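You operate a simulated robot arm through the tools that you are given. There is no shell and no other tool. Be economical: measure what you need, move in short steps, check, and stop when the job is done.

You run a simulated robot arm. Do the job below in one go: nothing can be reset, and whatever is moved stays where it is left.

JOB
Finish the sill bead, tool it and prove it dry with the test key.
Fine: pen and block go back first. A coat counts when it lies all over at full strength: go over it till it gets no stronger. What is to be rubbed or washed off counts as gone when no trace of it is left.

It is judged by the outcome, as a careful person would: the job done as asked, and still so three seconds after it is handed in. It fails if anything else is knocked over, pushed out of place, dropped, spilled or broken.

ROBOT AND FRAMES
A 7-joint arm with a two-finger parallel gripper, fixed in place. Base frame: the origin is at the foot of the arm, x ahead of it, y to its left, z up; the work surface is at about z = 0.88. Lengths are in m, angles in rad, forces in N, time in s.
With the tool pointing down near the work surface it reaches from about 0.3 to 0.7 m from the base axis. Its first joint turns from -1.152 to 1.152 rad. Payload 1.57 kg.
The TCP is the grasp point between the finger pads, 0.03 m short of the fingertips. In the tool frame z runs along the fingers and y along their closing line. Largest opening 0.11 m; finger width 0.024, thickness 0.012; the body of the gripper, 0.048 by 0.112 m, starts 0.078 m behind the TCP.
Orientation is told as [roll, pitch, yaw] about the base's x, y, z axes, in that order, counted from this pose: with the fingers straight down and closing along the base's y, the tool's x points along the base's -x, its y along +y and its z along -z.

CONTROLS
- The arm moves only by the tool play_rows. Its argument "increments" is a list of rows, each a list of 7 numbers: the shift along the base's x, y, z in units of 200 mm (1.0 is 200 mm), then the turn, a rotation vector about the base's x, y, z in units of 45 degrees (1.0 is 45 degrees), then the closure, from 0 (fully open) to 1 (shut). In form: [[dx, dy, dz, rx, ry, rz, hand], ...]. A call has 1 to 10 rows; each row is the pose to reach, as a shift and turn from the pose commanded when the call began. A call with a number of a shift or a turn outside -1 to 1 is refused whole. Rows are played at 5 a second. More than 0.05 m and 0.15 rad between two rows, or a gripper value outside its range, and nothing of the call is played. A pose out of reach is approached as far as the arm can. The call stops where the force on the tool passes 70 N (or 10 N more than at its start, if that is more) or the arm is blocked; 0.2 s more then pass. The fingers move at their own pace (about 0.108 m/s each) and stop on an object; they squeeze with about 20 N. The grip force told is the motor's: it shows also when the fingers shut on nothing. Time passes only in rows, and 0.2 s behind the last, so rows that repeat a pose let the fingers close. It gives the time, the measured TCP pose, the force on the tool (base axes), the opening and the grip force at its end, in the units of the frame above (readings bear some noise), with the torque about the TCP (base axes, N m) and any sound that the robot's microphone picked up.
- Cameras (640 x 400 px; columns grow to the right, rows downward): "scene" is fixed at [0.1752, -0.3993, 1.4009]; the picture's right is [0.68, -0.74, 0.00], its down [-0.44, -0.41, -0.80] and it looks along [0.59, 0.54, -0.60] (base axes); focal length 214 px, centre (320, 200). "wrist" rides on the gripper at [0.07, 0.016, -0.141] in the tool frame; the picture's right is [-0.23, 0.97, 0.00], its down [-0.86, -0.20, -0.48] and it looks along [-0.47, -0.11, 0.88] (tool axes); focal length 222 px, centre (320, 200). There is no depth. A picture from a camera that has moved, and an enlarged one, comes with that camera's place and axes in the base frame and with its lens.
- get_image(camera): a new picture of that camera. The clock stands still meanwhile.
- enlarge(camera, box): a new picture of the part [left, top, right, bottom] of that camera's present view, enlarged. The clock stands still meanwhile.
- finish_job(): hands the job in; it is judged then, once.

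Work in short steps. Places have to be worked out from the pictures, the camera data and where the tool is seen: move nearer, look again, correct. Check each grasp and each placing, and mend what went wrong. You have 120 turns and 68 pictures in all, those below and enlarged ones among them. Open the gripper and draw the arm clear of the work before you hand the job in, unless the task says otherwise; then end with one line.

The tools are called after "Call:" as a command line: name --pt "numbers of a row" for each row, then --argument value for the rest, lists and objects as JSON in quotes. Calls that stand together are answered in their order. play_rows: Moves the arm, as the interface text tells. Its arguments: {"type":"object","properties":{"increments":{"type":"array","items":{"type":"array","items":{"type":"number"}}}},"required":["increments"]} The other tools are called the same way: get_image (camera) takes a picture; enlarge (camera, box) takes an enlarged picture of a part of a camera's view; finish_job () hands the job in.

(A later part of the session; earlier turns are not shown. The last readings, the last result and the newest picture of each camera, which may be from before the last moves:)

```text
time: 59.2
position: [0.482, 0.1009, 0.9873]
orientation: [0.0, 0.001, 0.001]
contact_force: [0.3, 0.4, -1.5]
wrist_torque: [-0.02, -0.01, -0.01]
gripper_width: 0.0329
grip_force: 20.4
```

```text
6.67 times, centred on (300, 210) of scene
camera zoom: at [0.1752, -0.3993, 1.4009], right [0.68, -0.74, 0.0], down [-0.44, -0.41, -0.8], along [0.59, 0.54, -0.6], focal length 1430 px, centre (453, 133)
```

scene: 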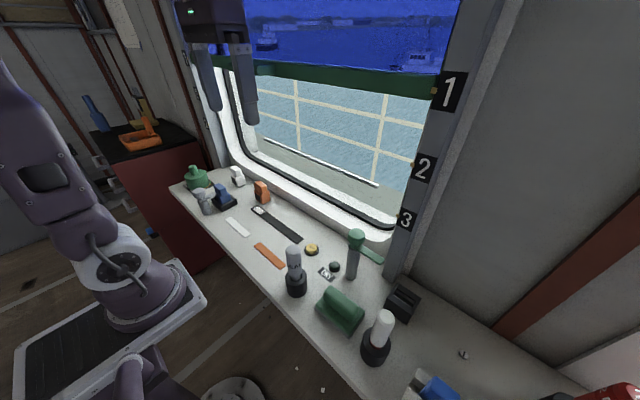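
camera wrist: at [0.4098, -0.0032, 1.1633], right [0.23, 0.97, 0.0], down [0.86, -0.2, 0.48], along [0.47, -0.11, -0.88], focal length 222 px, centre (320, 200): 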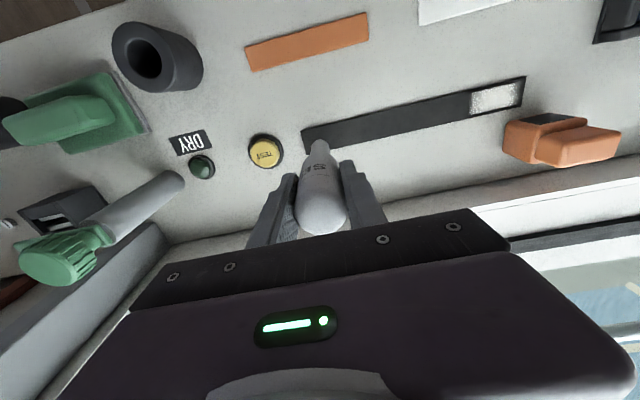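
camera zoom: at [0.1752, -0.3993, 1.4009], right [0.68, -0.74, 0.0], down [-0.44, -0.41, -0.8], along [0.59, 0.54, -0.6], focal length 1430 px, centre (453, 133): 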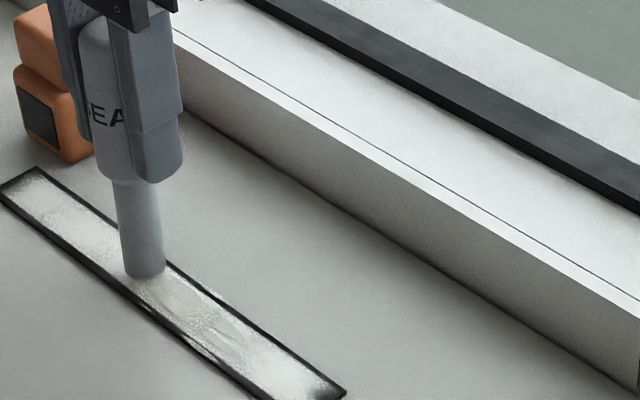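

Each pass makes the pen slip up slightly in the grip, so I use re-press plus a slight downward ramp along each stroke.

Call:
play_rows --pt "0 0 -0.008 0 0 0 0.9" --pt "0 0 -0.012 0 0 0 0.9"

Call:
play_rows --pt "0 0.06 -0.001 0 0 0 0.9" --pt "0 0.12 -0.002 0 0 0 0.9" --pt "0 0.18 -0.003 0 0 0 0.9" --pt "0 0.24 -0.004 0 0 0 0.9" --pt "0 0.3 -0.005 0 0 0 0.9" --pt "0 0.36 -0.006 0 0 0 0.9" --pt "0 0.42 -0.007 0 0 0 0.9" --pt "0 0.48 -0.008 0 0 0 0.9" --pt "0 0.54 -0.009 0 0 0 0.9"

Call:
play_rows --pt "0 0 -0.004 0 0 0 0.9" --pt "-0.04 0 -0.008 0 0 0 0.9" --pt "-0.06 -0.06 -0.009 0 0 0 0.9" --pt "-0.06 -0.12 -0.01 0 0 0 0.9" --pt "-0.06 -0.18 -0.011 0 0 0 0.9" --pt "-0.06 -0.24 -0.012 0 0 0 0.9" --pt "-0.06 -0.3 -0.013 0 0 0 0.9" --pt "-0.06 -0.36 -0.014 0 0 0 0.9" --pt "-0.06 -0.42 -0.015 0 0 0 0.9" --pt "-0.06 -0.48 -0.016 0 0 0 0.9"

Call:
enlarge --camera "scene" --box '[260, 180, 340, 240]'

```text
time: 59.8
position: [0.4819, 0.1015, 0.9857]
orientation: [-0.001, -0.003, -0.001]
contact_force: [-0.3, -6.4, 16.6]
wrist_torque: [-0.64, -0.08, -0.02]
gripper_width: 0.0328
grip_force: 20.2
```

```text
time: 61.8
position: [0.4809, 0.2128, 0.9824]
orientation: [0.002, 0.001, 0.002]
contact_force: [0.2, -3.3, 2.9]
wrist_torque: [-0.28, -0.07, -0.04]
gripper_width: 0.0327
grip_force: 20.2
```

```text
time: 64.0
position: [0.4679, 0.1153, 0.981]
orientation: [-0.002, 0.003, 0.002]
contact_force: [-0.2, 0.0, -0.8]
wrist_torque: [-0.02, -0.02, 0.0]
gripper_width: 0.0326
grip_force: 19.8
```

```text
6.67 times, centred on (300, 210) of scene
camera zoom: at [0.1752, -0.3993, 1.4009], right [0.68, -0.74, 0.0], down [-0.44, -0.41, -0.8], along [0.59, 0.54, -0.6], focal length 1430 px, centre (453, 133)
```

zoom: 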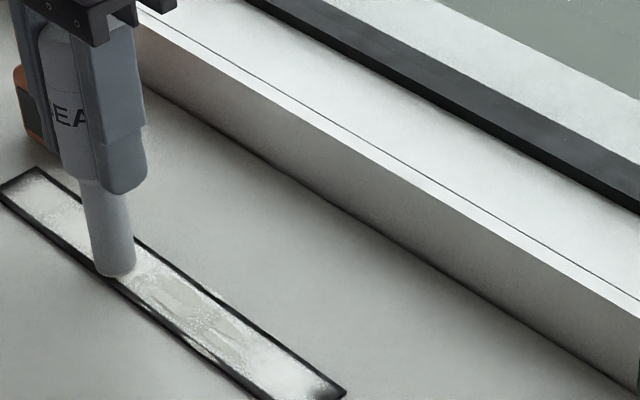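

The slip keeps costing contact; pushing the pen up until its top rests against the gripper palm will give a firm backing. I press it down here in small rows.

Call:
play_rows --pt "0.03 0 -0.012 0 0 0 0.9" --pt "0.03 0 -0.024 0 0 0 0.9" --pt "0.03 0 -0.036 0 0 0 0.9" --pt "0.03 0 -0.048 0 0 0 0.9" --pt "0.03 0 -0.06 0 0 0 0.9" --pt "0.03 0 -0.07 0 0 0 0.9" --pt "0.03 0 -0.08 0 0 0 0.9" --pt "0.03 0 -0.08 0 0 0 0.9"

Call:
enlarge --camera "scene" --box '[230, 160, 330, 240]'

```text
time: 65.8
position: [0.474, 0.1132, 0.9634]
orientation: [-0.001, 0.0, 0.0]
contact_force: [-0.9, 10.1, 16.2]
wrist_torque: [0.77, -0.1, 0.05]
gripper_width: 0.0323
grip_force: 20.2
```

```text
5.00 times, centred on (280, 200) of scene
camera zoom: at [0.1749, -0.3991, 1.401], right [0.68, -0.74, 0.0], down [-0.44, -0.41, -0.8], along [0.59, 0.54, -0.6], focal length 1072 px, centre (520, 200)
```

zoom: 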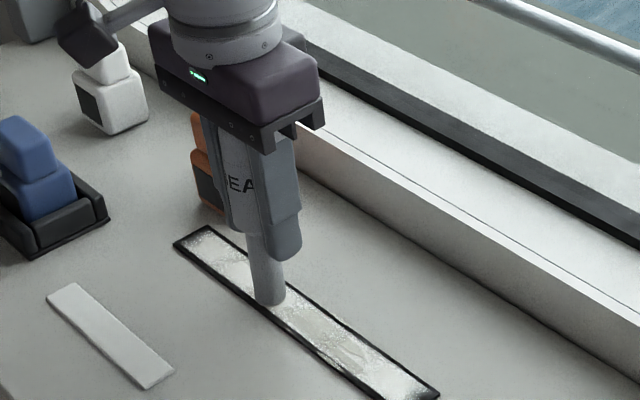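

Close to the palm now; I press a little further until the force rises beyond the slip level.

Call:
play_rows --pt "0 0 -0.01 0 0 0 0.9" --pt "0 0 -0.02 0 0 0 0.9" --pt "0 0 -0.03 0 0 0 0.9" --pt "0 0 -0.035 0 0 0 0.9" --pt "0 0 -0.035 0 0 0 0.9"

Call:
play_rows --pt "0 0 -0.01 0 0 0 0.9" --pt "0 0 -0.015 0 0 0 0.9" --pt "0 0 -0.02 0 0 0 0.9"

```text
time: 67.0
position: [0.4749, 0.1131, 0.9547]
orientation: [0.0, -0.001, 0.0]
contact_force: [-2.9, 8.0, 14.7]
wrist_torque: [0.62, 0.12, 0.06]
gripper_width: 0.0328
grip_force: 19.8
```

```text
time: 67.8
position: [0.4754, 0.1136, 0.954]
orientation: [0.001, -0.005, 0.001]
contact_force: [-8.9, 8.3, 73.9]
wrist_torque: [0.48, 0.26, 0.02]
gripper_width: 0.0327
grip_force: 20.2
```

Seated against the palm. I back off to a moderate force.

Call:
play_rows --pt "0 0 0.008 0 0 0 0.9" --pt "0 0 0.01 0 0 0 0.9"

```text
time: 68.4
position: [0.4759, 0.1128, 0.9554]
orientation: [0.001, 0.001, 0.001]
contact_force: [3.3, 7.1, 16.6]
wrist_torque: [0.49, -0.36, 0.07]
gripper_width: 0.0328
grip_force: 20.0
```

16.6 N with a rigid backing. Now strokes to the left end and back.

Call:
play_rows --pt "-0.03 0.06 0 0 0 0 0.9" --pt "-0.03 0.13 0 0 0 0 0.9" --pt "-0.03 0.2 0 0 0 0 0.9" --pt "-0.03 0.27 0 0 0 0 0.9" --pt "-0.03 0.34 0 0 0 0 0.9" --pt "-0.03 0.41 0 0 0 0 0.9" --pt "-0.03 0.48 0 0 0 0 0.9" --pt "0.0 0.5 0 0 0 0 0.9" --pt "0.03 0.5 0 0 0 0 0.9"

Call:
play_rows --pt "0 -0.08 0 0 0 0 0.9" --pt "0 -0.16 0 0 0 0 0.9" --pt "0 -0.24 0 0 0 0 0.9" --pt "0 -0.32 0 0 0 0 0.9" --pt "0 -0.4 0 0 0 0 0.9" --pt "0 -0.48 0 0 0 0 0.9" --pt "0 -0.56 0 0 0 0 0.9" --pt "0 -0.64 0 0 0 0 0.9" --pt "0 -0.72 0 0 0 0 0.9" --pt "0 -0.8 0 0 0 0 0.9"

Call:
play_rows --pt "0 -0.08 0 0 0 0 0.9" --pt "0 -0.16 0 0 0 0 0.9" --pt "0 -0.24 0 0 0 0 0.9" --pt "0 -0.32 0 0 0 0 0.9" --pt "0 -0.4 0 0 0 0 0.9" --pt "-0.03 -0.42 0 0 0 0 0.9" --pt "-0.06 -0.4 0 0 0 0 0.9" --pt "-0.06 -0.3 0 0 0 0 0.9" --pt "-0.03 -0.4 0 0 0 0 0.9" --pt "0 -0.42 0 0 0 0 0.9"

Call:
enlarge --camera "scene" --box '[250, 180, 330, 240]'

```text
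time: 70.4
position: [0.4803, 0.213, 0.9562]
orientation: [-0.002, 0.003, -0.001]
contact_force: [-7.5, -21.4, 32.1]
wrist_torque: [-2.17, 0.91, 0.02]
gripper_width: 0.0532
grip_force: 19.5
```

```text
time: 72.6
position: [0.4815, 0.0556, 0.9559]
orientation: [0.0, -0.003, 0.001]
contact_force: [-0.7, 24.7, 37.9]
wrist_torque: [2.69, 0.42, -0.25]
gripper_width: 0.0596
grip_force: 20.1
```

```text
time: 74.8
position: [0.4809, -0.0302, 0.9561]
orientation: [0.002, -0.001, -0.001]
contact_force: [-7.7, 25.2, 48.7]
wrist_torque: [2.64, 1.08, -0.17]
gripper_width: 0.0571
grip_force: 20.1
```

```text
6.67 times, centred on (290, 210) of scene
camera zoom: at [0.1743, -0.3987, 1.4013], right [0.68, -0.74, 0.0], down [-0.44, -0.41, -0.8], along [0.59, 0.54, -0.6], focal length 1430 px, centre (520, 133)
```

zoom: 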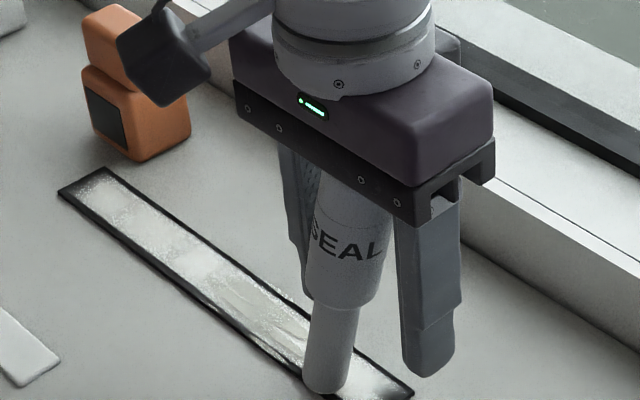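

Too much force: drag tilted the pen in the grip. I lift gently so the pads realign it.

Call:
play_rows --pt "0 0.01 0.01 0 0 0 0.9" --pt "0 0.02 0.03 0 0 0 0.9" --pt "0 0.02 0.06 0 0 0 0.9" --pt "0 0.02 0.1 0 0 0 0.9" --pt "0 0.02 0.1 0 0 0 0.9"

Call:
enlarge --camera "scene" --box '[250, 180, 330, 240]'

```text
time: 76.0
position: [0.4798, -0.0267, 0.9749]
orientation: [0.0, 0.001, 0.0]
contact_force: [0.9, 0.2, -1.0]
wrist_torque: [-0.02, 0.01, 0.03]
gripper_width: 0.0326
grip_force: 20.1
```

```text
6.67 times, centred on (290, 210) of scene
camera zoom: at [0.1752, -0.3993, 1.4009], right [0.68, -0.74, 0.0], down [-0.44, -0.41, -0.8], along [0.59, 0.54, -0.6], focal length 1430 px, centre (520, 133)
```

zoom: 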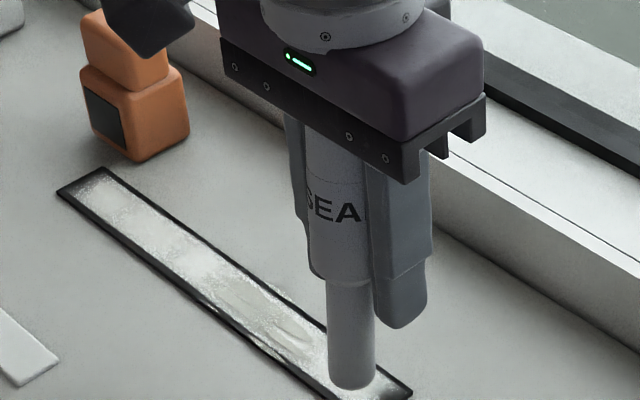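

Straight again. I lower to light contact here at the right end.

Call:
play_rows --pt "-0.03 -0.03 -0.05 0 0 0 0.9" --pt "-0.03 -0.03 -0.08 0 0 0 0.9" --pt "-0.03 -0.03 -0.088 0 0 0 0.9" --pt "-0.03 -0.03 -0.088 0 0 0 0.9"

Call:
play_rows --pt "0 0 -0.005 0 0 0 0.9" --pt "0 0 -0.005 0 0 0 0.9"

```text
time: 77.0
position: [0.475, -0.0333, 0.9575]
orientation: [0.0, 0.0, 0.001]
contact_force: [0.3, -0.4, -1.2]
wrist_torque: [-0.02, -0.01, -0.02]
gripper_width: 0.0325
grip_force: 20.4
```

```text
time: 77.6
position: [0.4757, -0.0331, 0.9563]
orientation: [0.0, 0.0, 0.001]
contact_force: [-1.4, -0.7, 21.1]
wrist_torque: [-0.05, 0.23, -0.02]
gripper_width: 0.0327
grip_force: 19.9
```

Contact at 21 N; I ease by 0.4 mm and stroke slowly.

Call:
play_rows --pt "0 0 0.002 0 0 0 0.9" --pt "0.03 0 0.002 0 0 0 0.9" --pt "-0.03 0 0.002 0 0 0 0.9" --pt "-0.03 0.05 0.002 0 0 0 0.9" --pt "-0.03 0.1 0.002 0 0 0 0.9"

Call:
play_rows --pt "0 0.05 0.0 0 0 0 0.9" --pt "0 0.1 0 0 0 0 0.9" --pt "0 0.15 0 0 0 0 0.9" --pt "0 0.2 0 0 0 0 0.9" --pt "0 0.25 0 0 0 0 0.9"

Call:
enlarge --camera "scene" --box '[250, 190, 330, 250]'

```text
time: 78.8
position: [0.4689, -0.0125, 0.9568]
orientation: [0.001, 0.002, -0.001]
contact_force: [-0.5, 0.3, -1.1]
wrist_torque: [0.0, -0.02, 0.02]
gripper_width: 0.0327
grip_force: 20.7
```

```text
time: 80.0
position: [0.4692, 0.0361, 0.9565]
orientation: [-0.001, -0.001, 0.0]
contact_force: [0.8, -8.7, 8.8]
wrist_torque: [-0.6, 0.04, 0.06]
gripper_width: 0.0328
grip_force: 20.0
```

```text
6.67 times, centred on (290, 220) of scene
camera zoom: at [0.175, -0.3996, 1.4009], right [0.68, -0.74, 0.0], down [-0.44, -0.41, -0.8], along [0.59, 0.54, -0.6], focal length 1430 px, centre (520, 67)
```

zoom: 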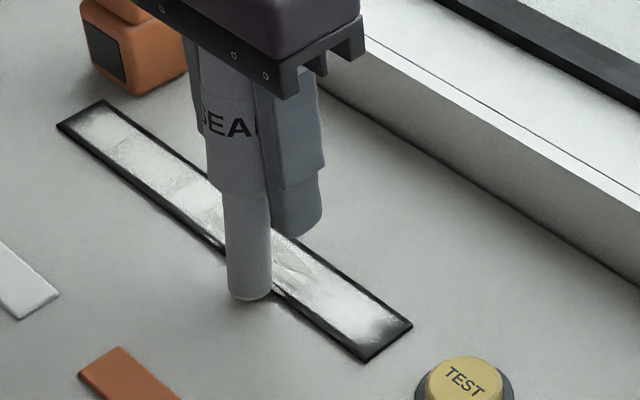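

The pen has tilted in the grip (tip ≈14 mm toward −x). I'll reset it through its holder: lift, carry with the tip over the bore, and look.

Call:
play_rows --pt "0 0 0.15 0 0 0 0.9" --pt "0 0 0.35 0 0 0 0.9" --pt "0 0 0.55 0 0 0 0.9" --pt "0 -0.15 0.6 0 0 0 0.9" --pt "-0.1 -0.3 0.6 0 0 0 0.9" --pt "-0.2 -0.45 0.6 0 0 0 0.9" --pt "-0.3 -0.6 0.6 0 0 0 0.9" --pt "-0.4 -0.75 0.6 0 0 0 0.9" --pt "-0.48 -0.9 0.6 0 0 0 0.9" --pt "-0.48 -0.91 0.6 0 0 0 0.9"

Call:
get_image --camera "wrist"

Call:
enlarge --camera "scene" --box '[230, 180, 350, 300]'

```text
time: 82.2
position: [0.3736, -0.1449, 1.0769]
orientation: [-0.001, 0.0, 0.0]
contact_force: [0.1, -0.5, -0.6]
wrist_torque: [0.03, -0.01, 0.0]
gripper_width: 0.0326
grip_force: 20.3
```

```text
31 pictures are left
camera wrist: at [0.3042, -0.1293, 1.217], right [0.23, 0.97, 0.0], down [0.85, -0.2, 0.48], along [0.47, -0.11, -0.88], focal length 222 px, centre (320, 200)
```

wrist: 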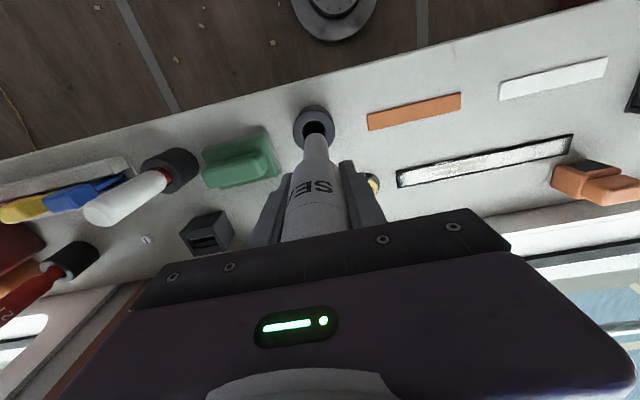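

```text
3.33 times, centred on (290, 240) of scene
camera zoom: at [0.1752, -0.3994, 1.4009], right [0.68, -0.74, 0.0], down [-0.44, -0.41, -0.8], along [0.59, 0.54, -0.6], focal length 715 px, centre (420, 67)
```

zoom: 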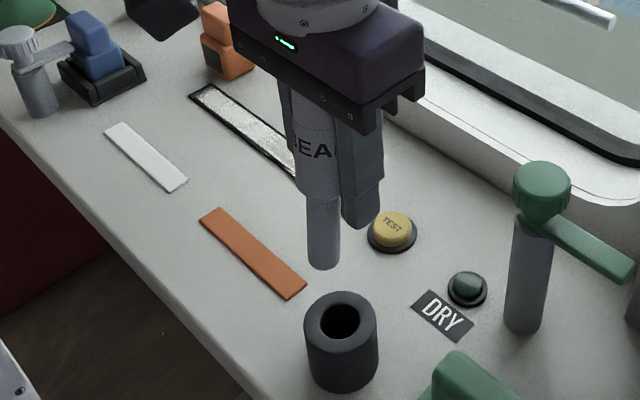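

Tip judged at (0.359, −0.145, 1.0); bore at (0.361, −0.149). I lower it into the bore while straightening in x.

Call:
play_rows --pt "0.005 -0.018 0 0 0 0 0.9" --pt "0.005 -0.018 -0.15 0 0 0 0.9" --pt "0.005 -0.018 -0.3 0 0 0 0.9" --pt "0.005 -0.018 -0.36 0 0 0 0.9" --pt "0.005 -0.018 -0.36 0 0 0 0.9"

Call:
enlarge --camera "scene" --box '[230, 200, 350, 300]'

```text
time: 83.4
position: [0.374, -0.1485, 1.0069]
orientation: [0.001, 0.0, 0.001]
contact_force: [-0.4, 0.5, -0.4]
wrist_torque: [0.01, 0.03, 0.03]
gripper_width: 0.0326
grip_force: 19.6
```

```text
4.00 times, centred on (290, 250) of scene
camera zoom: at [0.1752, -0.3993, 1.4009], right [0.68, -0.74, 0.0], down [-0.44, -0.41, -0.8], along [0.59, 0.54, -0.6], focal length 858 px, centre (440, 0)
```

zoom: 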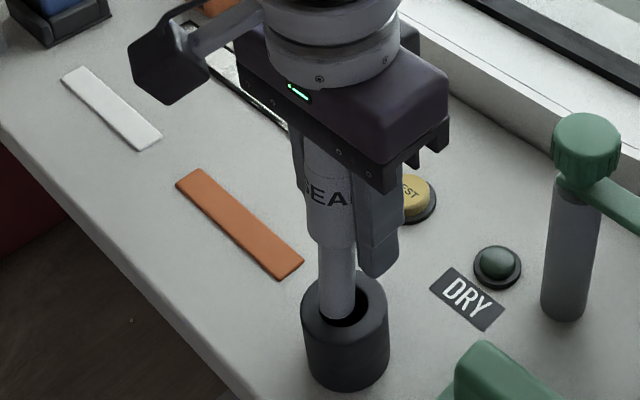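

The tip is in the bore. I lower on, shifting toward −x to straighten, with the force guard watching.

Call:
play_rows --pt "-0.01 0 -0.04 0 0 0 0.9" --pt "-0.02 0 -0.08 0 0 0 0.9" --pt "-0.035 0 -0.11 0 0 0 0.9" --pt "-0.05 0 -0.14 0 0 0 0.9" --pt "-0.05 0 -0.14 0 0 0 0.9"

Call:
enlarge --camera "scene" --box '[230, 200, 350, 300]'

```text
time: 84.6
position: [0.3645, -0.1489, 0.9757]
orientation: [0.0, 0.002, -0.002]
contact_force: [4.5, -0.3, -1.4]
wrist_torque: [-0.04, -0.34, 0.01]
gripper_width: 0.0325
grip_force: 20.1
```

```text
4.00 times, centred on (290, 250) of scene
camera zoom: at [0.1753, -0.3994, 1.4009], right [0.68, -0.74, 0.0], down [-0.44, -0.41, -0.8], along [0.59, 0.54, -0.6], focal length 858 px, centre (440, 0)
```

zoom: 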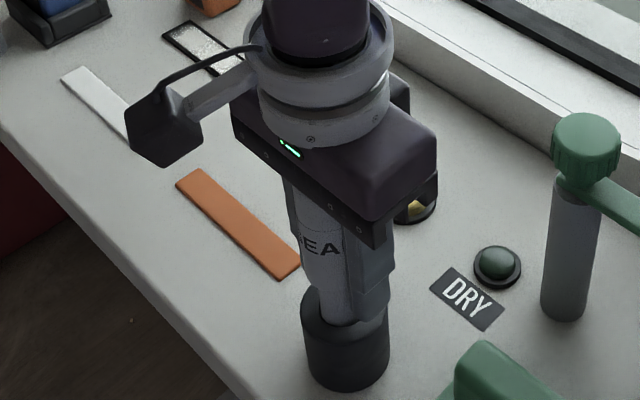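

The pen is deep in the bore with the fingers just above the rim. I let go and rise to the original grip height.

Call:
play_rows --pt "0 0 0 0 0 0 0.5" --pt "0 0 0 0 0 0 0.5" --pt "0 0 0.05 0 0 0 0.5" --pt "-0.02 0 0.13 0 0 0 0.5" --pt "-0.02 0 0.13 0 0 0 0.5"

Call:
enlarge --camera "scene" --box '[230, 190, 350, 300]'

```text
time: 85.8
position: [0.3608, -0.1484, 1.0021]
orientation: [0.001, 0.0, -0.001]
contact_force: [-0.6, -0.1, 0.1]
wrist_torque: [0.0, -0.02, 0.01]
gripper_width: 0.0549
grip_force: 0.1
```

```text
3.64 times, centred on (290, 245) of scene
camera zoom: at [0.1752, -0.3993, 1.4009], right [0.68, -0.74, 0.0], down [-0.44, -0.41, -0.8], along [0.59, 0.54, -0.6], focal length 780 px, centre (429, 36)
```

zoom: 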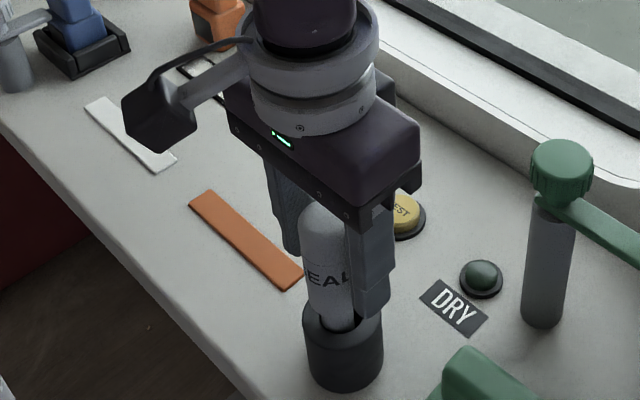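

Pen reset properly. I re-grip it a bit lower (z≈0.985) for better control and lift.

Call:
play_rows --pt "-0.005 0 -0.085 0 0 0 0.5" --pt "-0.005 0 -0.085 0 0 0 0.9" --pt "-0.005 0 -0.085 0 0 0 0.9" --pt "-0.005 0 0.1 0 0 0 0.9" --pt "-0.005 0 0.3 0 0 0 0.9" --pt "-0.005 0 0.5 0 0 0 0.9" --pt "-0.005 0 0.5 0 0 0 0.9"

Call:
play_rows --pt "0.15 0.15 0 0 0 0 0.9" --pt "0.3 0.3 0 0 0 0 0.9" --pt "0.45 0.45 0 0 0 0 0.9" --pt "0.58 0.56 -0.1 0 0 0 0.9" --pt "0.58 0.56 -0.3 0 0 0 0.9" --pt "0.58 0.56 -0.45 0 0 0 0.9" --pt "0.58 0.56 -0.54 0 0 0 0.9" --pt "0.58 0.56 -0.56 0 0 0 0.9" --pt "0.58 0.56 -0.56 0 0 0 0.9"

Call:
enlarge --camera "scene" --box '[250, 190, 330, 250]'

```text
time: 87.4
position: [0.3601, -0.15, 1.102]
orientation: [0.0, -0.001, 0.001]
contact_force: [-0.4, -0.4, -0.9]
wrist_torque: [0.02, -0.04, 0.0]
gripper_width: 0.0327
grip_force: 19.8
```

```text
time: 89.4
position: [0.4762, -0.0369, 0.9899]
orientation: [0.0, 0.0, 0.001]
contact_force: [0.5, 0.6, -0.9]
wrist_torque: [0.0, -0.01, -0.01]
gripper_width: 0.0327
grip_force: 19.9
```

```text
6.67 times, centred on (290, 220) of scene
camera zoom: at [0.1752, -0.3993, 1.4009], right [0.68, -0.74, 0.0], down [-0.44, -0.41, -0.8], along [0.59, 0.54, -0.6], focal length 1430 px, centre (520, 67)
```

zoom: 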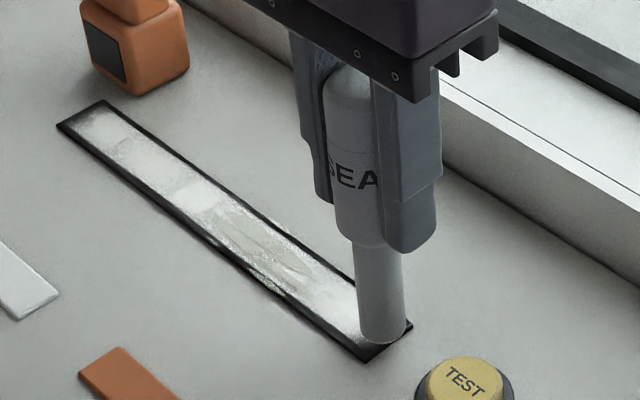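

Pen straight above the strip's right end. I lower finely to light contact.

Call:
play_rows --pt "0 0.01 -0.012 0 0 0 0.9" --pt "0 0.01 -0.018 0 0 0 0.9" --pt "0 0.01 -0.018 0 0 0 0.9"

Call:
play_rows --pt "0 0 -0.003 0 0 0 0.9" --pt "0 0 -0.003 0 0 0 0.9"

Call:
play_rows --pt "0 0 -0.003 0 0 0 0.9" --pt "0 0 -0.003 0 0 0 0.9"

```text
time: 90.2
position: [0.4759, -0.0349, 0.9871]
orientation: [0.0, -0.001, 0.0]
contact_force: [-0.7, 0.2, -1.7]
wrist_torque: [-0.01, 0.0, 0.0]
gripper_width: 0.0326
grip_force: 20.2
```

```text
time: 90.8
position: [0.4764, -0.0352, 0.9872]
orientation: [0.001, -0.001, 0.0]
contact_force: [-0.9, -0.6, -1.0]
wrist_torque: [-0.02, 0.01, 0.01]
gripper_width: 0.0327
grip_force: 20.2
```

```text
time: 91.4
position: [0.4749, -0.0356, 0.9846]
orientation: [0.0, 0.0, 0.0]
contact_force: [0.2, 0.0, -1.1]
wrist_torque: [0.01, 0.02, -0.01]
gripper_width: 0.0325
grip_force: 20.1
```

Not yet touching; a few more small steps.

Call:
play_rows --pt "0 0 -0.003 0 0 0 0.9" --pt "0 0 -0.003 0 0 0 0.9"

Call:
play_rows --pt "0 0 -0.003 0 0 0 0.9" --pt "0 0 -0.003 0 0 0 0.9"

Call:
play_rows --pt "0 0 -0.003 0 0 0 0.9" --pt "0 0 -0.003 0 0 0 0.9"

```text
time: 92.0
position: [0.4765, -0.035, 0.9855]
orientation: [-0.001, 0.001, -0.001]
contact_force: [0.6, 0.5, -0.9]
wrist_torque: [0.01, 0.0, 0.02]
gripper_width: 0.0327
grip_force: 20.4
```

```text
time: 92.6
position: [0.4749, -0.0348, 0.9834]
orientation: [0.001, 0.0, 0.0]
contact_force: [0.2, -0.3, 0.9]
wrist_torque: [0.0, -0.07, -0.01]
gripper_width: 0.0324
grip_force: 20.0
```

```text
time: 93.2
position: [0.4766, -0.0342, 0.9852]
orientation: [-0.001, 0.001, -0.001]
contact_force: [-0.8, -2.8, 7.9]
wrist_torque: [-0.22, 0.09, 0.02]
gripper_width: 0.0326
grip_force: 20.1
```

8 N. Slow stroke along the centre line at constant height.

Call:
play_rows --pt "0 0.05 0 0 0 0 0.9" --pt "0 0.1 0 0 0 0 0.9" --pt "0 0.15 0 0 0 0 0.9" --pt "0 0.2 0 0 0 0 0.9" --pt "0 0.26 0 0 0 0 0.9" --pt "0 0.32 0 0 0 0 0.9"

Call:
play_rows --pt "0 0.06 0 0 0 0 0.9" --pt "0 0.12 0 0 0 0 0.9" --pt "0 0.18 0 0 0 0 0.9" --pt "0 0.24 0 0 0 0 0.9" --pt "0 0.3 0 0 0 0 0.9" --pt "0 0.36 0 0 0 0 0.9" --pt "0 0.42 0 0 0 0 0.9" --pt "0 0.48 0 0 0 0 0.9" --pt "0 0.54 0 0 0 0 0.9"

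Call:
enlarge --camera "scene" --box '[250, 180, 330, 240]'

```text
time: 94.6
position: [0.4751, 0.0309, 0.984]
orientation: [-0.001, 0.001, -0.002]
contact_force: [-0.5, -5.7, 4.7]
wrist_torque: [-0.52, -0.02, -0.01]
gripper_width: 0.0324
grip_force: 19.8
```

```text
time: 96.6
position: [0.4767, 0.139, 0.9841]
orientation: [0.0, 0.0, 0.0]
contact_force: [-0.8, -0.8, -1.2]
wrist_torque: [-0.02, 0.04, -0.03]
gripper_width: 0.0326
grip_force: 19.6
```

```text
6.67 times, centred on (290, 210) of scene
camera zoom: at [0.1752, -0.3993, 1.4009], right [0.68, -0.74, 0.0], down [-0.44, -0.41, -0.8], along [0.59, 0.54, -0.6], focal length 1430 px, centre (520, 133)
```

zoom: 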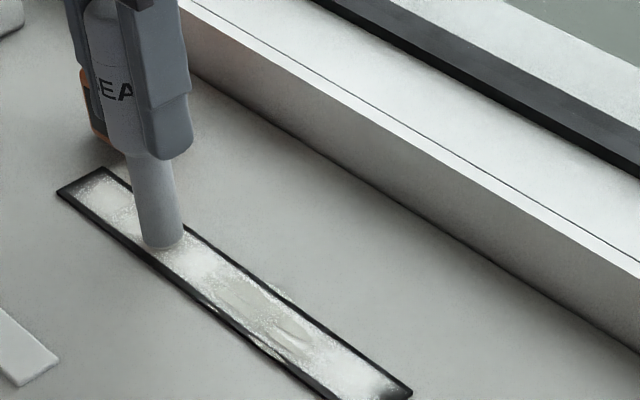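

Contact was kept to about y=0.08 and the right end improved. I press 1 mm more and go on with a slight ramp.

Call:
play_rows --pt "0 -0.25 0.0 0 0 0 0.9" --pt "0 -0.25 -0.006 0 0 0 0.9" --pt "0 -0.25 -0.006 0 0 0 0.9"

Call:
play_rows --pt "0 0.06 -0.001 0 0 0 0.9" --pt "0 0.12 -0.002 0 0 0 0.9" --pt "0 0.18 -0.003 0 0 0 0.9" --pt "0 0.24 -0.004 0 0 0 0.9"

Call:
play_rows --pt "0 0.06 -0.001 0 0 0 0.9" --pt "0 0.12 -0.002 0 0 0 0.9" --pt "0 0.18 -0.003 0 0 0 0.9" --pt "0 0.24 -0.004 0 0 0 0.9"

```text
time: 97.4
position: [0.4764, 0.0882, 0.9831]
orientation: [0.002, 0.0, 0.0]
contact_force: [-0.1, 8.7, 12.5]
wrist_torque: [0.74, 0.18, -0.02]
gripper_width: 0.0324
grip_force: 19.9
```

```text
time: 98.4
position: [0.4763, 0.1333, 0.9824]
orientation: [-0.001, 0.0, 0.001]
contact_force: [0.0, -13.4, 16.2]
wrist_torque: [-1.19, -0.02, -0.04]
gripper_width: 0.0331
grip_force: 20.4
```

```text
time: 99.4
position: [0.4756, 0.1837, 0.9788]
orientation: [-0.002, 0.001, -0.001]
contact_force: [1.1, -13.0, 16.8]
wrist_torque: [-1.17, -0.11, 0.0]
gripper_width: 0.033
grip_force: 19.9
```

Contact holds at ~16 N. I finish to the left end and return with no further ramp.

Call:
play_rows --pt "0 0.06 0 0 0 0 0.9" --pt "0 0.12 0 0 0 0 0.9" --pt "0 0.15 0 0 0 0 0.9" --pt "0 0.15 0 0 0 0 0.9"

Call:
play_rows --pt "0 0 -0.003 0 0 0 0.9" --pt "0 -0.06 -0.004 0 0 0 0.9" --pt "0 -0.12 -0.004 0 0 0 0.9" --pt "0 -0.18 -0.005 0 0 0 0.9" --pt "0 -0.24 -0.005 0 0 0 0.9"

Call:
play_rows --pt "0 -0.06 -0.001 0 0 0 0.9" --pt "0 -0.12 -0.001 0 0 0 0.9" --pt "0 -0.18 -0.002 0 0 0 0.9" --pt "0 -0.24 -0.002 0 0 0 0.9" --pt "0 -0.3 -0.003 0 0 0 0.9"

Call:
enlarge --camera "scene" --box '[250, 180, 330, 240]'

```text
time: 100.4
position: [0.4744, 0.2141, 0.979]
orientation: [0.0, -0.001, -0.001]
contact_force: [0.0, 0.4, -1.0]
wrist_torque: [-0.02, 0.02, 0.02]
gripper_width: 0.0326
grip_force: 19.8
```

```text
time: 101.6
position: [0.4753, 0.1667, 0.9795]
orientation: [0.0, 0.0, 0.0]
contact_force: [0.5, 0.3, -0.6]
wrist_torque: [-0.02, -0.01, -0.01]
gripper_width: 0.0325
grip_force: 20.0
```

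```text
time: 102.8
position: [0.4768, 0.1064, 0.9787]
orientation: [0.0, 0.0, 0.0]
contact_force: [-0.4, 0.2, -1.5]
wrist_torque: [0.01, 0.0, -0.04]
gripper_width: 0.0326
grip_force: 20.4
```

```text
6.67 times, centred on (290, 210) of scene
camera zoom: at [0.1752, -0.3993, 1.4009], right [0.68, -0.74, 0.0], down [-0.44, -0.41, -0.8], along [0.59, 0.54, -0.6], focal length 1430 px, centre (520, 133)
```

zoom: 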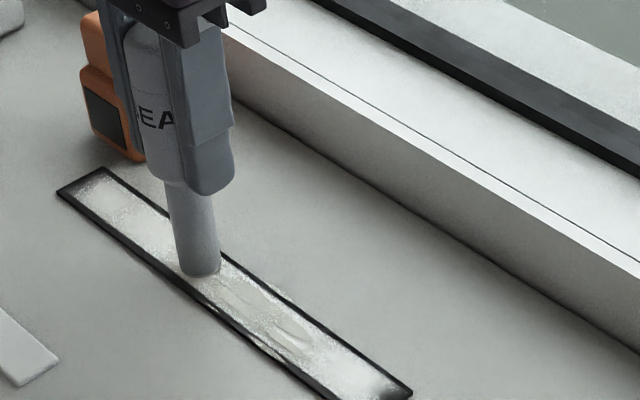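

Still weak from y≈0.1 to 0.21. I press again and stroke with a ramp, moving left.

Call:
play_rows --pt "0 0 -0.008 0 0 0 0.9" --pt "0 0 -0.008 0 0 0 0.9" --pt "0 0.06 -0.009 0 0 0 0.9" --pt "0 0.12 -0.01 0 0 0 0.9" --pt "0 0.18 -0.011 0 0 0 0.9" --pt "0 0.24 -0.012 0 0 0 0.9" --pt "0 0.3 -0.013 0 0 0 0.9"

Call:
play_rows --pt "0 0.05 -0.002 0 0 0 0.9" --pt "0 0.1 -0.003 0 0 0 0.9" --pt "0 0.15 -0.004 0 0 0 0.9" --pt "0 0.2 -0.005 0 0 0 0.9" --pt "0 0.25 -0.006 0 0 0 0.9"

Call:
play_rows --pt "0 0 -0.006 0 0 0 0.9" --pt "0 -0.04 -0.007 0 0 0 0.9" --pt "0 -0.09 -0.008 0 0 0 0.9" --pt "0 -0.14 -0.009 0 0 0 0.9" --pt "0 -0.19 -0.01 0 0 0 0.9" --pt "0 -0.24 -0.011 0 0 0 0.9"

```text
time: 104.4
position: [0.4754, 0.1648, 0.9774]
orientation: [-0.002, -0.003, 0.0]
contact_force: [0.7, -13.6, 16.4]
wrist_torque: [-1.16, -0.13, -0.01]
gripper_width: 0.0328
grip_force: 20.5
```

```text
time: 105.6
position: [0.4755, 0.2182, 0.975]
orientation: [0.002, 0.003, 0.0]
contact_force: [-0.2, -0.1, -0.7]
wrist_torque: [-0.01, 0.04, 0.02]
gripper_width: 0.0326
grip_force: 20.1
```

```text
time: 107.0
position: [0.4762, 0.1702, 0.9738]
orientation: [0.001, -0.002, 0.002]
contact_force: [-1.7, 11.9, 14.1]
wrist_torque: [0.95, 0.13, -0.04]
gripper_width: 0.0329
grip_force: 19.6
```

Good contact on the return. I continue to y≈0.09, then look.

Call:
play_rows --pt "0 -0.05 -0.001 0 0 0 0.9" --pt "0 -0.1 -0.002 0 0 0 0.9" --pt "0 -0.15 -0.003 0 0 0 0.9" --pt "0 -0.2 -0.004 0 0 0 0.9" --pt "0 -0.25 -0.005 0 0 0 0.9" --pt "0 -0.3 -0.006 0 0 0 0.9" --pt "0 -0.36 -0.007 0 0 0 0.9"

Call:
enlarge --camera "scene" --box '[250, 180, 330, 240]'

```text
time: 108.6
position: [0.4757, 0.0968, 0.9711]
orientation: [0.001, -0.002, 0.001]
contact_force: [1.4, 13.5, 17.5]
wrist_torque: [1.02, -0.08, -0.02]
gripper_width: 0.0328
grip_force: 19.9
```

```text
6.67 times, centred on (290, 210) of scene
camera zoom: at [0.175, -0.3991, 1.4011], right [0.68, -0.74, 0.0], down [-0.44, -0.41, -0.8], along [0.59, 0.54, -0.6], focal length 1430 px, centre (520, 133)
```

zoom: 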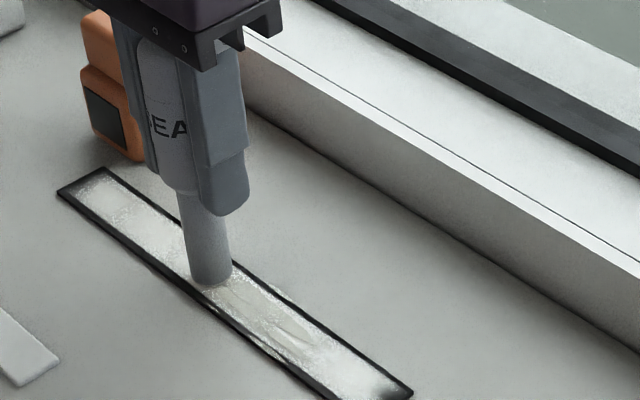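

Improving. Same treatment down to the right end and back.

Call:
play_rows --pt "0 -0.06 -0.001 0 0 0 0.9" --pt "0 -0.12 -0.001 0 0 0 0.9" --pt "0 -0.18 -0.002 0 0 0 0.9" --pt "0 -0.24 -0.002 0 0 0 0.9" --pt "0 -0.3 -0.003 0 0 0 0.9" --pt "0 -0.36 -0.003 0 0 0 0.9" --pt "0 -0.42 -0.004 0 0 0 0.9" --pt "0 -0.48 -0.005 0 0 0 0.9"

Call:
play_rows --pt "0 0 -0.002 0 0 0 0.9" --pt "0 -0.04 -0.003 0 0 0 0.9" --pt "0 -0.08 -0.004 0 0 0 0.9" --pt "0 -0.12 -0.005 0 0 0 0.9" --pt "0 -0.16 -0.006 0 0 0 0.9" --pt "0 -0.18 -0.007 0 0 0 0.9"

Call:
play_rows --pt "0 0.0 -0.004 0 0 0 0.9" --pt "0 0.04 -0.005 0 0 0 0.9" --pt "0 0.08 -0.006 0 0 0 0.9" --pt "0 0.13 -0.007 0 0 0 0.9" --pt "0 0.18 -0.008 0 0 0 0.9"

Call:
enlarge --camera "scene" --box '[250, 190, 330, 250]'

```text
time: 110.4
position: [0.4755, -0.0001, 0.9707]
orientation: [-0.001, 0.001, 0.002]
contact_force: [0.2, 0.0, -1.1]
wrist_torque: [0.0, 0.0, 0.0]
gripper_width: 0.0329
grip_force: 20.2
```

```text
time: 111.8
position: [0.4778, -0.0352, 0.9701]
orientation: [0.0, -0.001, -0.001]
contact_force: [0.7, 11.3, 13.9]
wrist_torque: [0.99, -0.03, -0.01]
gripper_width: 0.0329
grip_force: 19.6
```

```text
time: 113.0
position: [0.4764, -0.0008, 0.969]
orientation: [-0.001, 0.004, 0.0]
contact_force: [-0.4, 0.3, -0.8]
wrist_torque: [0.01, -0.02, -0.02]
gripper_width: 0.0328
grip_force: 20.0
```

```text
6.67 times, centred on (290, 220) of scene
camera zoom: at [0.1752, -0.3993, 1.4009], right [0.68, -0.74, 0.0], down [-0.44, -0.41, -0.8], along [0.59, 0.54, -0.6], focal length 1430 px, centre (520, 67)
```

zoom: 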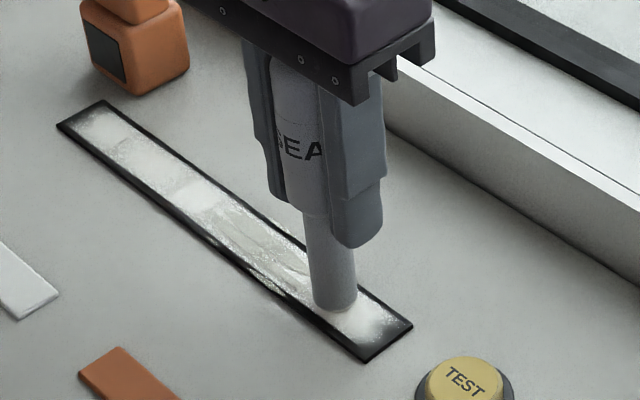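

I check the strip from above with the wrist camera.

Call:
enlarge --camera "wrist" --box '[300, 50, 540, 190]'

```text
2.67 times, centred on (420, 120) of wrist
camera zoom: at [0.4068, 0.0161, 1.1099], right [0.23, 0.97, 0.0], down [0.86, -0.2, 0.48], along [0.47, -0.11, -0.88], focal length 592 px, centre (53, 413)
```

zoom: 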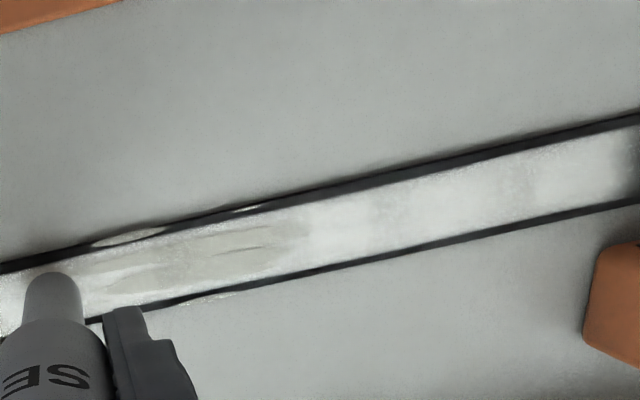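

The left part is an even white; the middle is greyish and lumpy. I lift and look closely at the middle and right end.

Call:
play_rows --pt "0 0 0.1 0 0 0 0.9" --pt "-0.2 0 0.2 0 0 0 0.9" --pt "-0.4 0.0 0.25 0 0 0 0.9" --pt "-0.4 0.0 0.25 0 0 0 0.9"

Call:
enlarge --camera "wrist" --box '[250, 100, 450, 225]'

Call:
enlarge --camera "scene" --box '[255, 190, 319, 238]'

```text
time: 114.0
position: [0.3973, -0.0003, 1.0202]
orientation: [-0.001, 0.001, -0.001]
contact_force: [0.6, -0.3, -0.9]
wrist_torque: [0.03, 0.01, -0.01]
gripper_width: 0.0325
grip_force: 20.0
```

```text
3.20 times, centred on (350, 162) of wrist
camera zoom: at [0.3272, 0.0155, 1.1602], right [0.23, 0.97, 0.0], down [0.86, -0.2, 0.48], along [0.47, -0.11, -0.88], focal length 711 px, centre (224, 320)
```

zoom: 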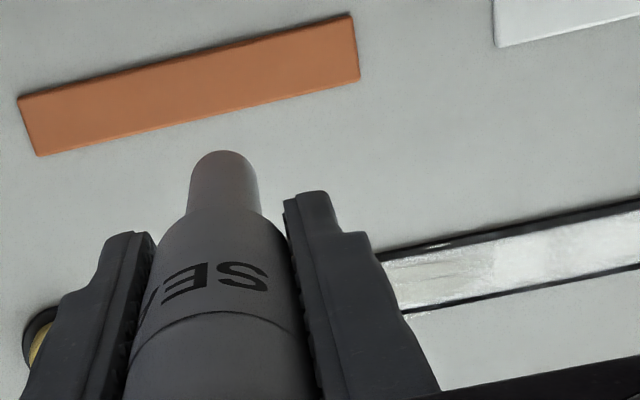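

```text
8.33 times, centred on (287, 214) of scene
camera zoom: at [0.1752, -0.3993, 1.4009], right [0.68, -0.74, 0.0], down [-0.44, -0.41, -0.8], along [0.59, 0.54, -0.6], focal length 1787 px, centre (595, 83)
```

zoom: 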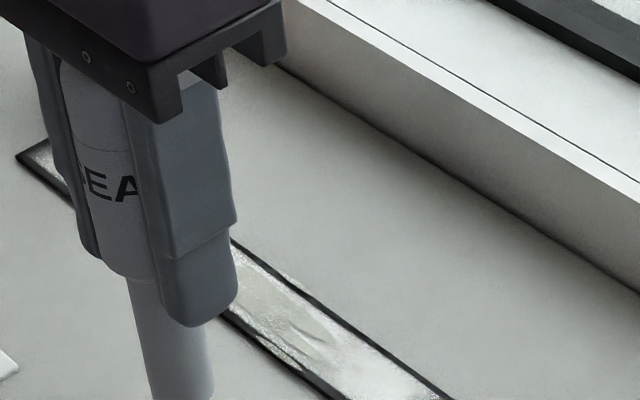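

I carry the pen back over its holder (slip reset needed anyway) and view the strip unobstructed.

Call:
play_rows --pt "0 -0.1 0.15 0 0 0 0.9" --pt "-0.05 -0.3 0.25 0 0 0 0.9" --pt "-0.12 -0.5 0.25 0 0 0 0.9" --pt "-0.18 -0.7 0.25 0 0 0 0.9" --pt "-0.183 -0.745 0.25 0 0 0 0.9" --pt "-0.183 -0.745 0.25 0 0 0 0.9"

Call:
enlarge --camera "scene" --box '[255, 190, 319, 246]'

Call:
enlarge --camera "wrist" --box '[380, 110, 600, 230]'

```text
time: 115.4
position: [0.3604, -0.1483, 1.0669]
orientation: [0.0, 0.001, 0.0]
contact_force: [-0.9, -0.7, -1.1]
wrist_torque: [-0.01, 0.02, 0.04]
gripper_width: 0.0327
grip_force: 19.7
```

```text
7.14 times, centred on (287, 218) of scene
camera zoom: at [0.1752, -0.3994, 1.4009], right [0.68, -0.74, 0.0], down [-0.44, -0.41, -0.8], along [0.59, 0.54, -0.6], focal length 1532 px, centre (556, 71)
```

zoom: 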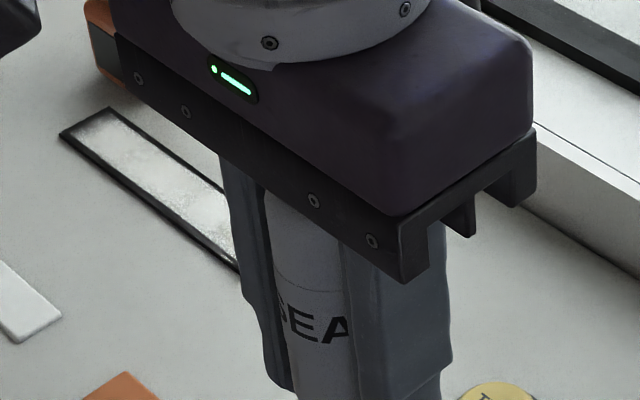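

```text
2.91 times, centred on (490, 170) of wrist
camera zoom: at [0.2901, -0.1319, 1.2081], right [0.23, 0.97, 0.0], down [0.85, -0.2, 0.48], along [0.47, -0.11, -0.88], focal length 646 px, centre (-174, 287)
```

zoom: 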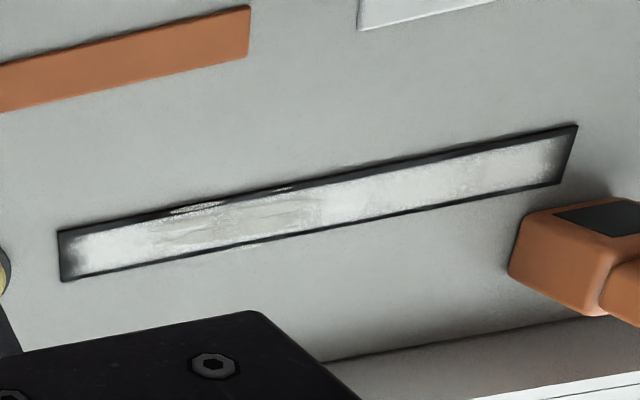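

The coat fades at both strip ends and has slight gaps on the left. I reset the pen through the holder, then work the ends with good contact.

Call:
play_rows --pt "0.003 -0.003 -0.15 0 0 0 0.9" --pt "0.003 -0.003 -0.3 0 0 0 0.9" --pt "0.003 -0.003 -0.4 0 0 0 0.9" --pt "0.003 -0.003 -0.455 0 0 0 0.9" --pt "0.003 -0.003 -0.455 0 0 0 0.9"

Call:
play_rows --pt "0 0 0 0 0 0 0.5" --pt "0 0 0 0 0 0 0.5" --pt "0 0 0.05 0 0 0 0.5" --pt "0 0 0.05 0 0 0 0.9" --pt "0 0 0.05 0 0 0 0.9" --pt "0 0 0.05 0 0 0 0.9"

Call:
play_rows --pt "0 0 0.2 0 0 0 0.9" --pt "0 0 0.4 0 0 0 0.9" --pt "0.15 0.15 0.5 0 0 0 0.9" --pt "0.3 0.3 0.5 0 0 0 0.9" --pt "0.45 0.45 0.5 0 0 0 0.9" --pt "0.57 0.6 0.5 0 0 0 0.9" --pt "0.57 0.8 0.45 0 0 0 0.9" --pt "0.57 1.0 0.35 0 0 0 0.9" --pt "0.57 1.0 0.35 0 0 0 0.9"

```text
time: 116.6
position: [0.3596, -0.1511, 0.9738]
orientation: [0.0, 0.0, 0.0]
contact_force: [-0.6, -0.5, -1.1]
wrist_torque: [0.0, 0.01, 0.03]
gripper_width: 0.0326
grip_force: 19.7
```

```text
time: 118.0
position: [0.3604, -0.1494, 0.9856]
orientation: [0.002, 0.001, 0.0]
contact_force: [0.0, 0.2, 0.0]
wrist_torque: [-0.01, -0.03, 0.03]
gripper_width: 0.0327
grip_force: 19.6
```

```text
time: 120.0
position: [0.474, 0.0498, 1.0576]
orientation: [0.0, 0.002, 0.0]
contact_force: [-0.1, 0.3, -1.2]
wrist_torque: [0.01, -0.02, 0.03]
gripper_width: 0.0327
grip_force: 20.5
```

Now to the left end, down to just above contact.

Call:
play_rows --pt "0 0.2 0 0 0 0 0.9" --pt "0 0.4 0 0 0 0 0.9" --pt "0 0.6 0 0 0 0 0.9" --pt "-0.02 0.81 -0.05 0 0 0 0.9" --pt "-0.02 0.81 -0.2 0 0 0 0.9" --pt "-0.02 0.81 -0.32 0 0 0 0.9" --pt "-0.02 0.81 -0.36 0 0 0 0.9" --pt "-0.02 0.81 -0.36 0 0 0 0.9"

Call:
play_rows --pt "0 0 -0.005 0 0 0 0.9" --pt "0 0 -0.005 0 0 0 0.9"

Call:
play_rows --pt "0 0 -0.005 0 0 0 0.9" --pt "0 0 -0.005 0 0 0 0.9"

```text
time: 121.8
position: [0.4694, 0.2138, 0.9864]
orientation: [0.0, -0.001, 0.0]
contact_force: [-0.1, 0.5, -1.7]
wrist_torque: [0.01, -0.01, 0.0]
gripper_width: 0.0325
grip_force: 20.3
```

```text
time: 122.4
position: [0.4704, 0.2122, 0.9866]
orientation: [-0.001, 0.001, 0.0]
contact_force: [-0.4, 0.0, -1.0]
wrist_torque: [-0.01, -0.01, 0.0]
gripper_width: 0.0327
grip_force: 19.6
```

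```text
time: 123.0
position: [0.4704, 0.2122, 0.9836]
orientation: [0.0, -0.002, 0.0]
contact_force: [-2.3, -0.8, 15.2]
wrist_torque: [-0.1, 0.2, 0.02]
gripper_width: 0.0325
grip_force: 20.2
```

Contact at the left end. I rub short strokes on the near lane, hop, and do the same on the far lane.

Call:
play_rows --pt "0 0.02 -0.001 0 0 0 0.9" --pt "0 -0.04 -0.002 0 0 0 0.9" --pt "0 0.02 -0.003 0 0 0 0.9" --pt "0 -0.02 -0.004 0 0 0 0.9" --pt "0 -0.02 0.03 0 0 0 0.9" --pt "0.055 0.0 0.03 0 0 0 0.9" --pt "0.055 0.0 -0.004 0 0 0 0.9" --pt "0.055 0.02 -0.006 0 0 0 0.9" --pt "0.055 -0.04 -0.007 0 0 0 0.9" --pt "0.055 0.02 -0.008 0 0 0 0.9"

Call:
play_rows --pt "0 -0.05 -0.002 0 0 0 0.9" --pt "0 -0.1 -0.003 0 0 0 0.9" --pt "0 -0.15 -0.004 0 0 0 0.9" --pt "0 -0.2 -0.005 0 0 0 0.9" --pt "0 -0.25 -0.006 0 0 0 0.9" --pt "0 -0.3 -0.007 0 0 0 0.9"

Call:
play_rows --pt "0 -0.05 -0.001 0 0 0 0.9" --pt "0 -0.1 -0.002 0 0 0 0.9" --pt "0 -0.15 -0.003 0 0 0 0.9" --pt "0 -0.2 -0.004 0 0 0 0.9" --pt "0 -0.25 -0.005 0 0 0 0.9" --pt "0 -0.3 -0.006 0 0 0 0.9"

Call:
play_rows --pt "0 0 0.03 0 0 0 0.9" --pt "-0.055 0.0 0.03 0 0 0 0.9" --pt "-0.055 0.0 -0.004 0 0 0 0.9" --pt "-0.055 0.05 -0.006 0 0 0 0.9" --pt "-0.055 0.1 -0.007 0 0 0 0.9" --pt "-0.055 0.15 -0.008 0 0 0 0.9" --pt "-0.055 0.2 -0.009 0 0 0 0.9" --pt "-0.055 0.25 -0.01 0 0 0 0.9" --pt "-0.055 0.3 -0.011 0 0 0 0.9"

Call:
enlarge --camera "scene" --box '[250, 190, 330, 250]'

```text
time: 125.2
position: [0.483, 0.2125, 0.9803]
orientation: [-0.003, 0.0, -0.002]
contact_force: [-0.4, -13.3, 15.4]
wrist_torque: [-1.18, -0.04, -0.08]
gripper_width: 0.0328
grip_force: 20.0
```

```text
time: 126.6
position: [0.4794, 0.156, 0.9791]
orientation: [0.0, 0.0, 0.0]
contact_force: [1.2, 9.6, 12.4]
wrist_torque: [0.86, -0.14, 0.06]
gripper_width: 0.0327
grip_force: 19.6
```

```text
time: 128.0
position: [0.4822, 0.0955, 0.9778]
orientation: [0.0, 0.001, 0.0]
contact_force: [-0.5, 11.3, 13.3]
wrist_torque: [0.99, -0.02, 0.04]
gripper_width: 0.0326
grip_force: 19.6
```

```text
time: 130.0
position: [0.469, 0.1547, 0.977]
orientation: [-0.002, 0.0, -0.001]
contact_force: [0.8, -14.4, 17.1]
wrist_torque: [-1.22, -0.1, -0.04]
gripper_width: 0.0331
grip_force: 20.2
```

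```text
6.67 times, centred on (290, 220) of scene
camera zoom: at [0.1749, -0.3998, 1.4008], right [0.68, -0.74, 0.0], down [-0.44, -0.41, -0.8], along [0.59, 0.54, -0.6], focal length 1430 px, centre (520, 67)
```

zoom: 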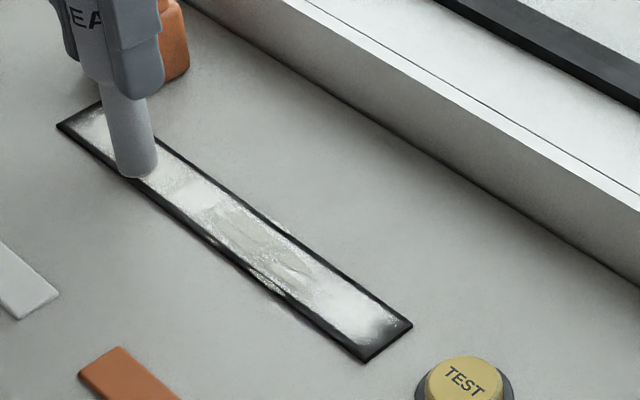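

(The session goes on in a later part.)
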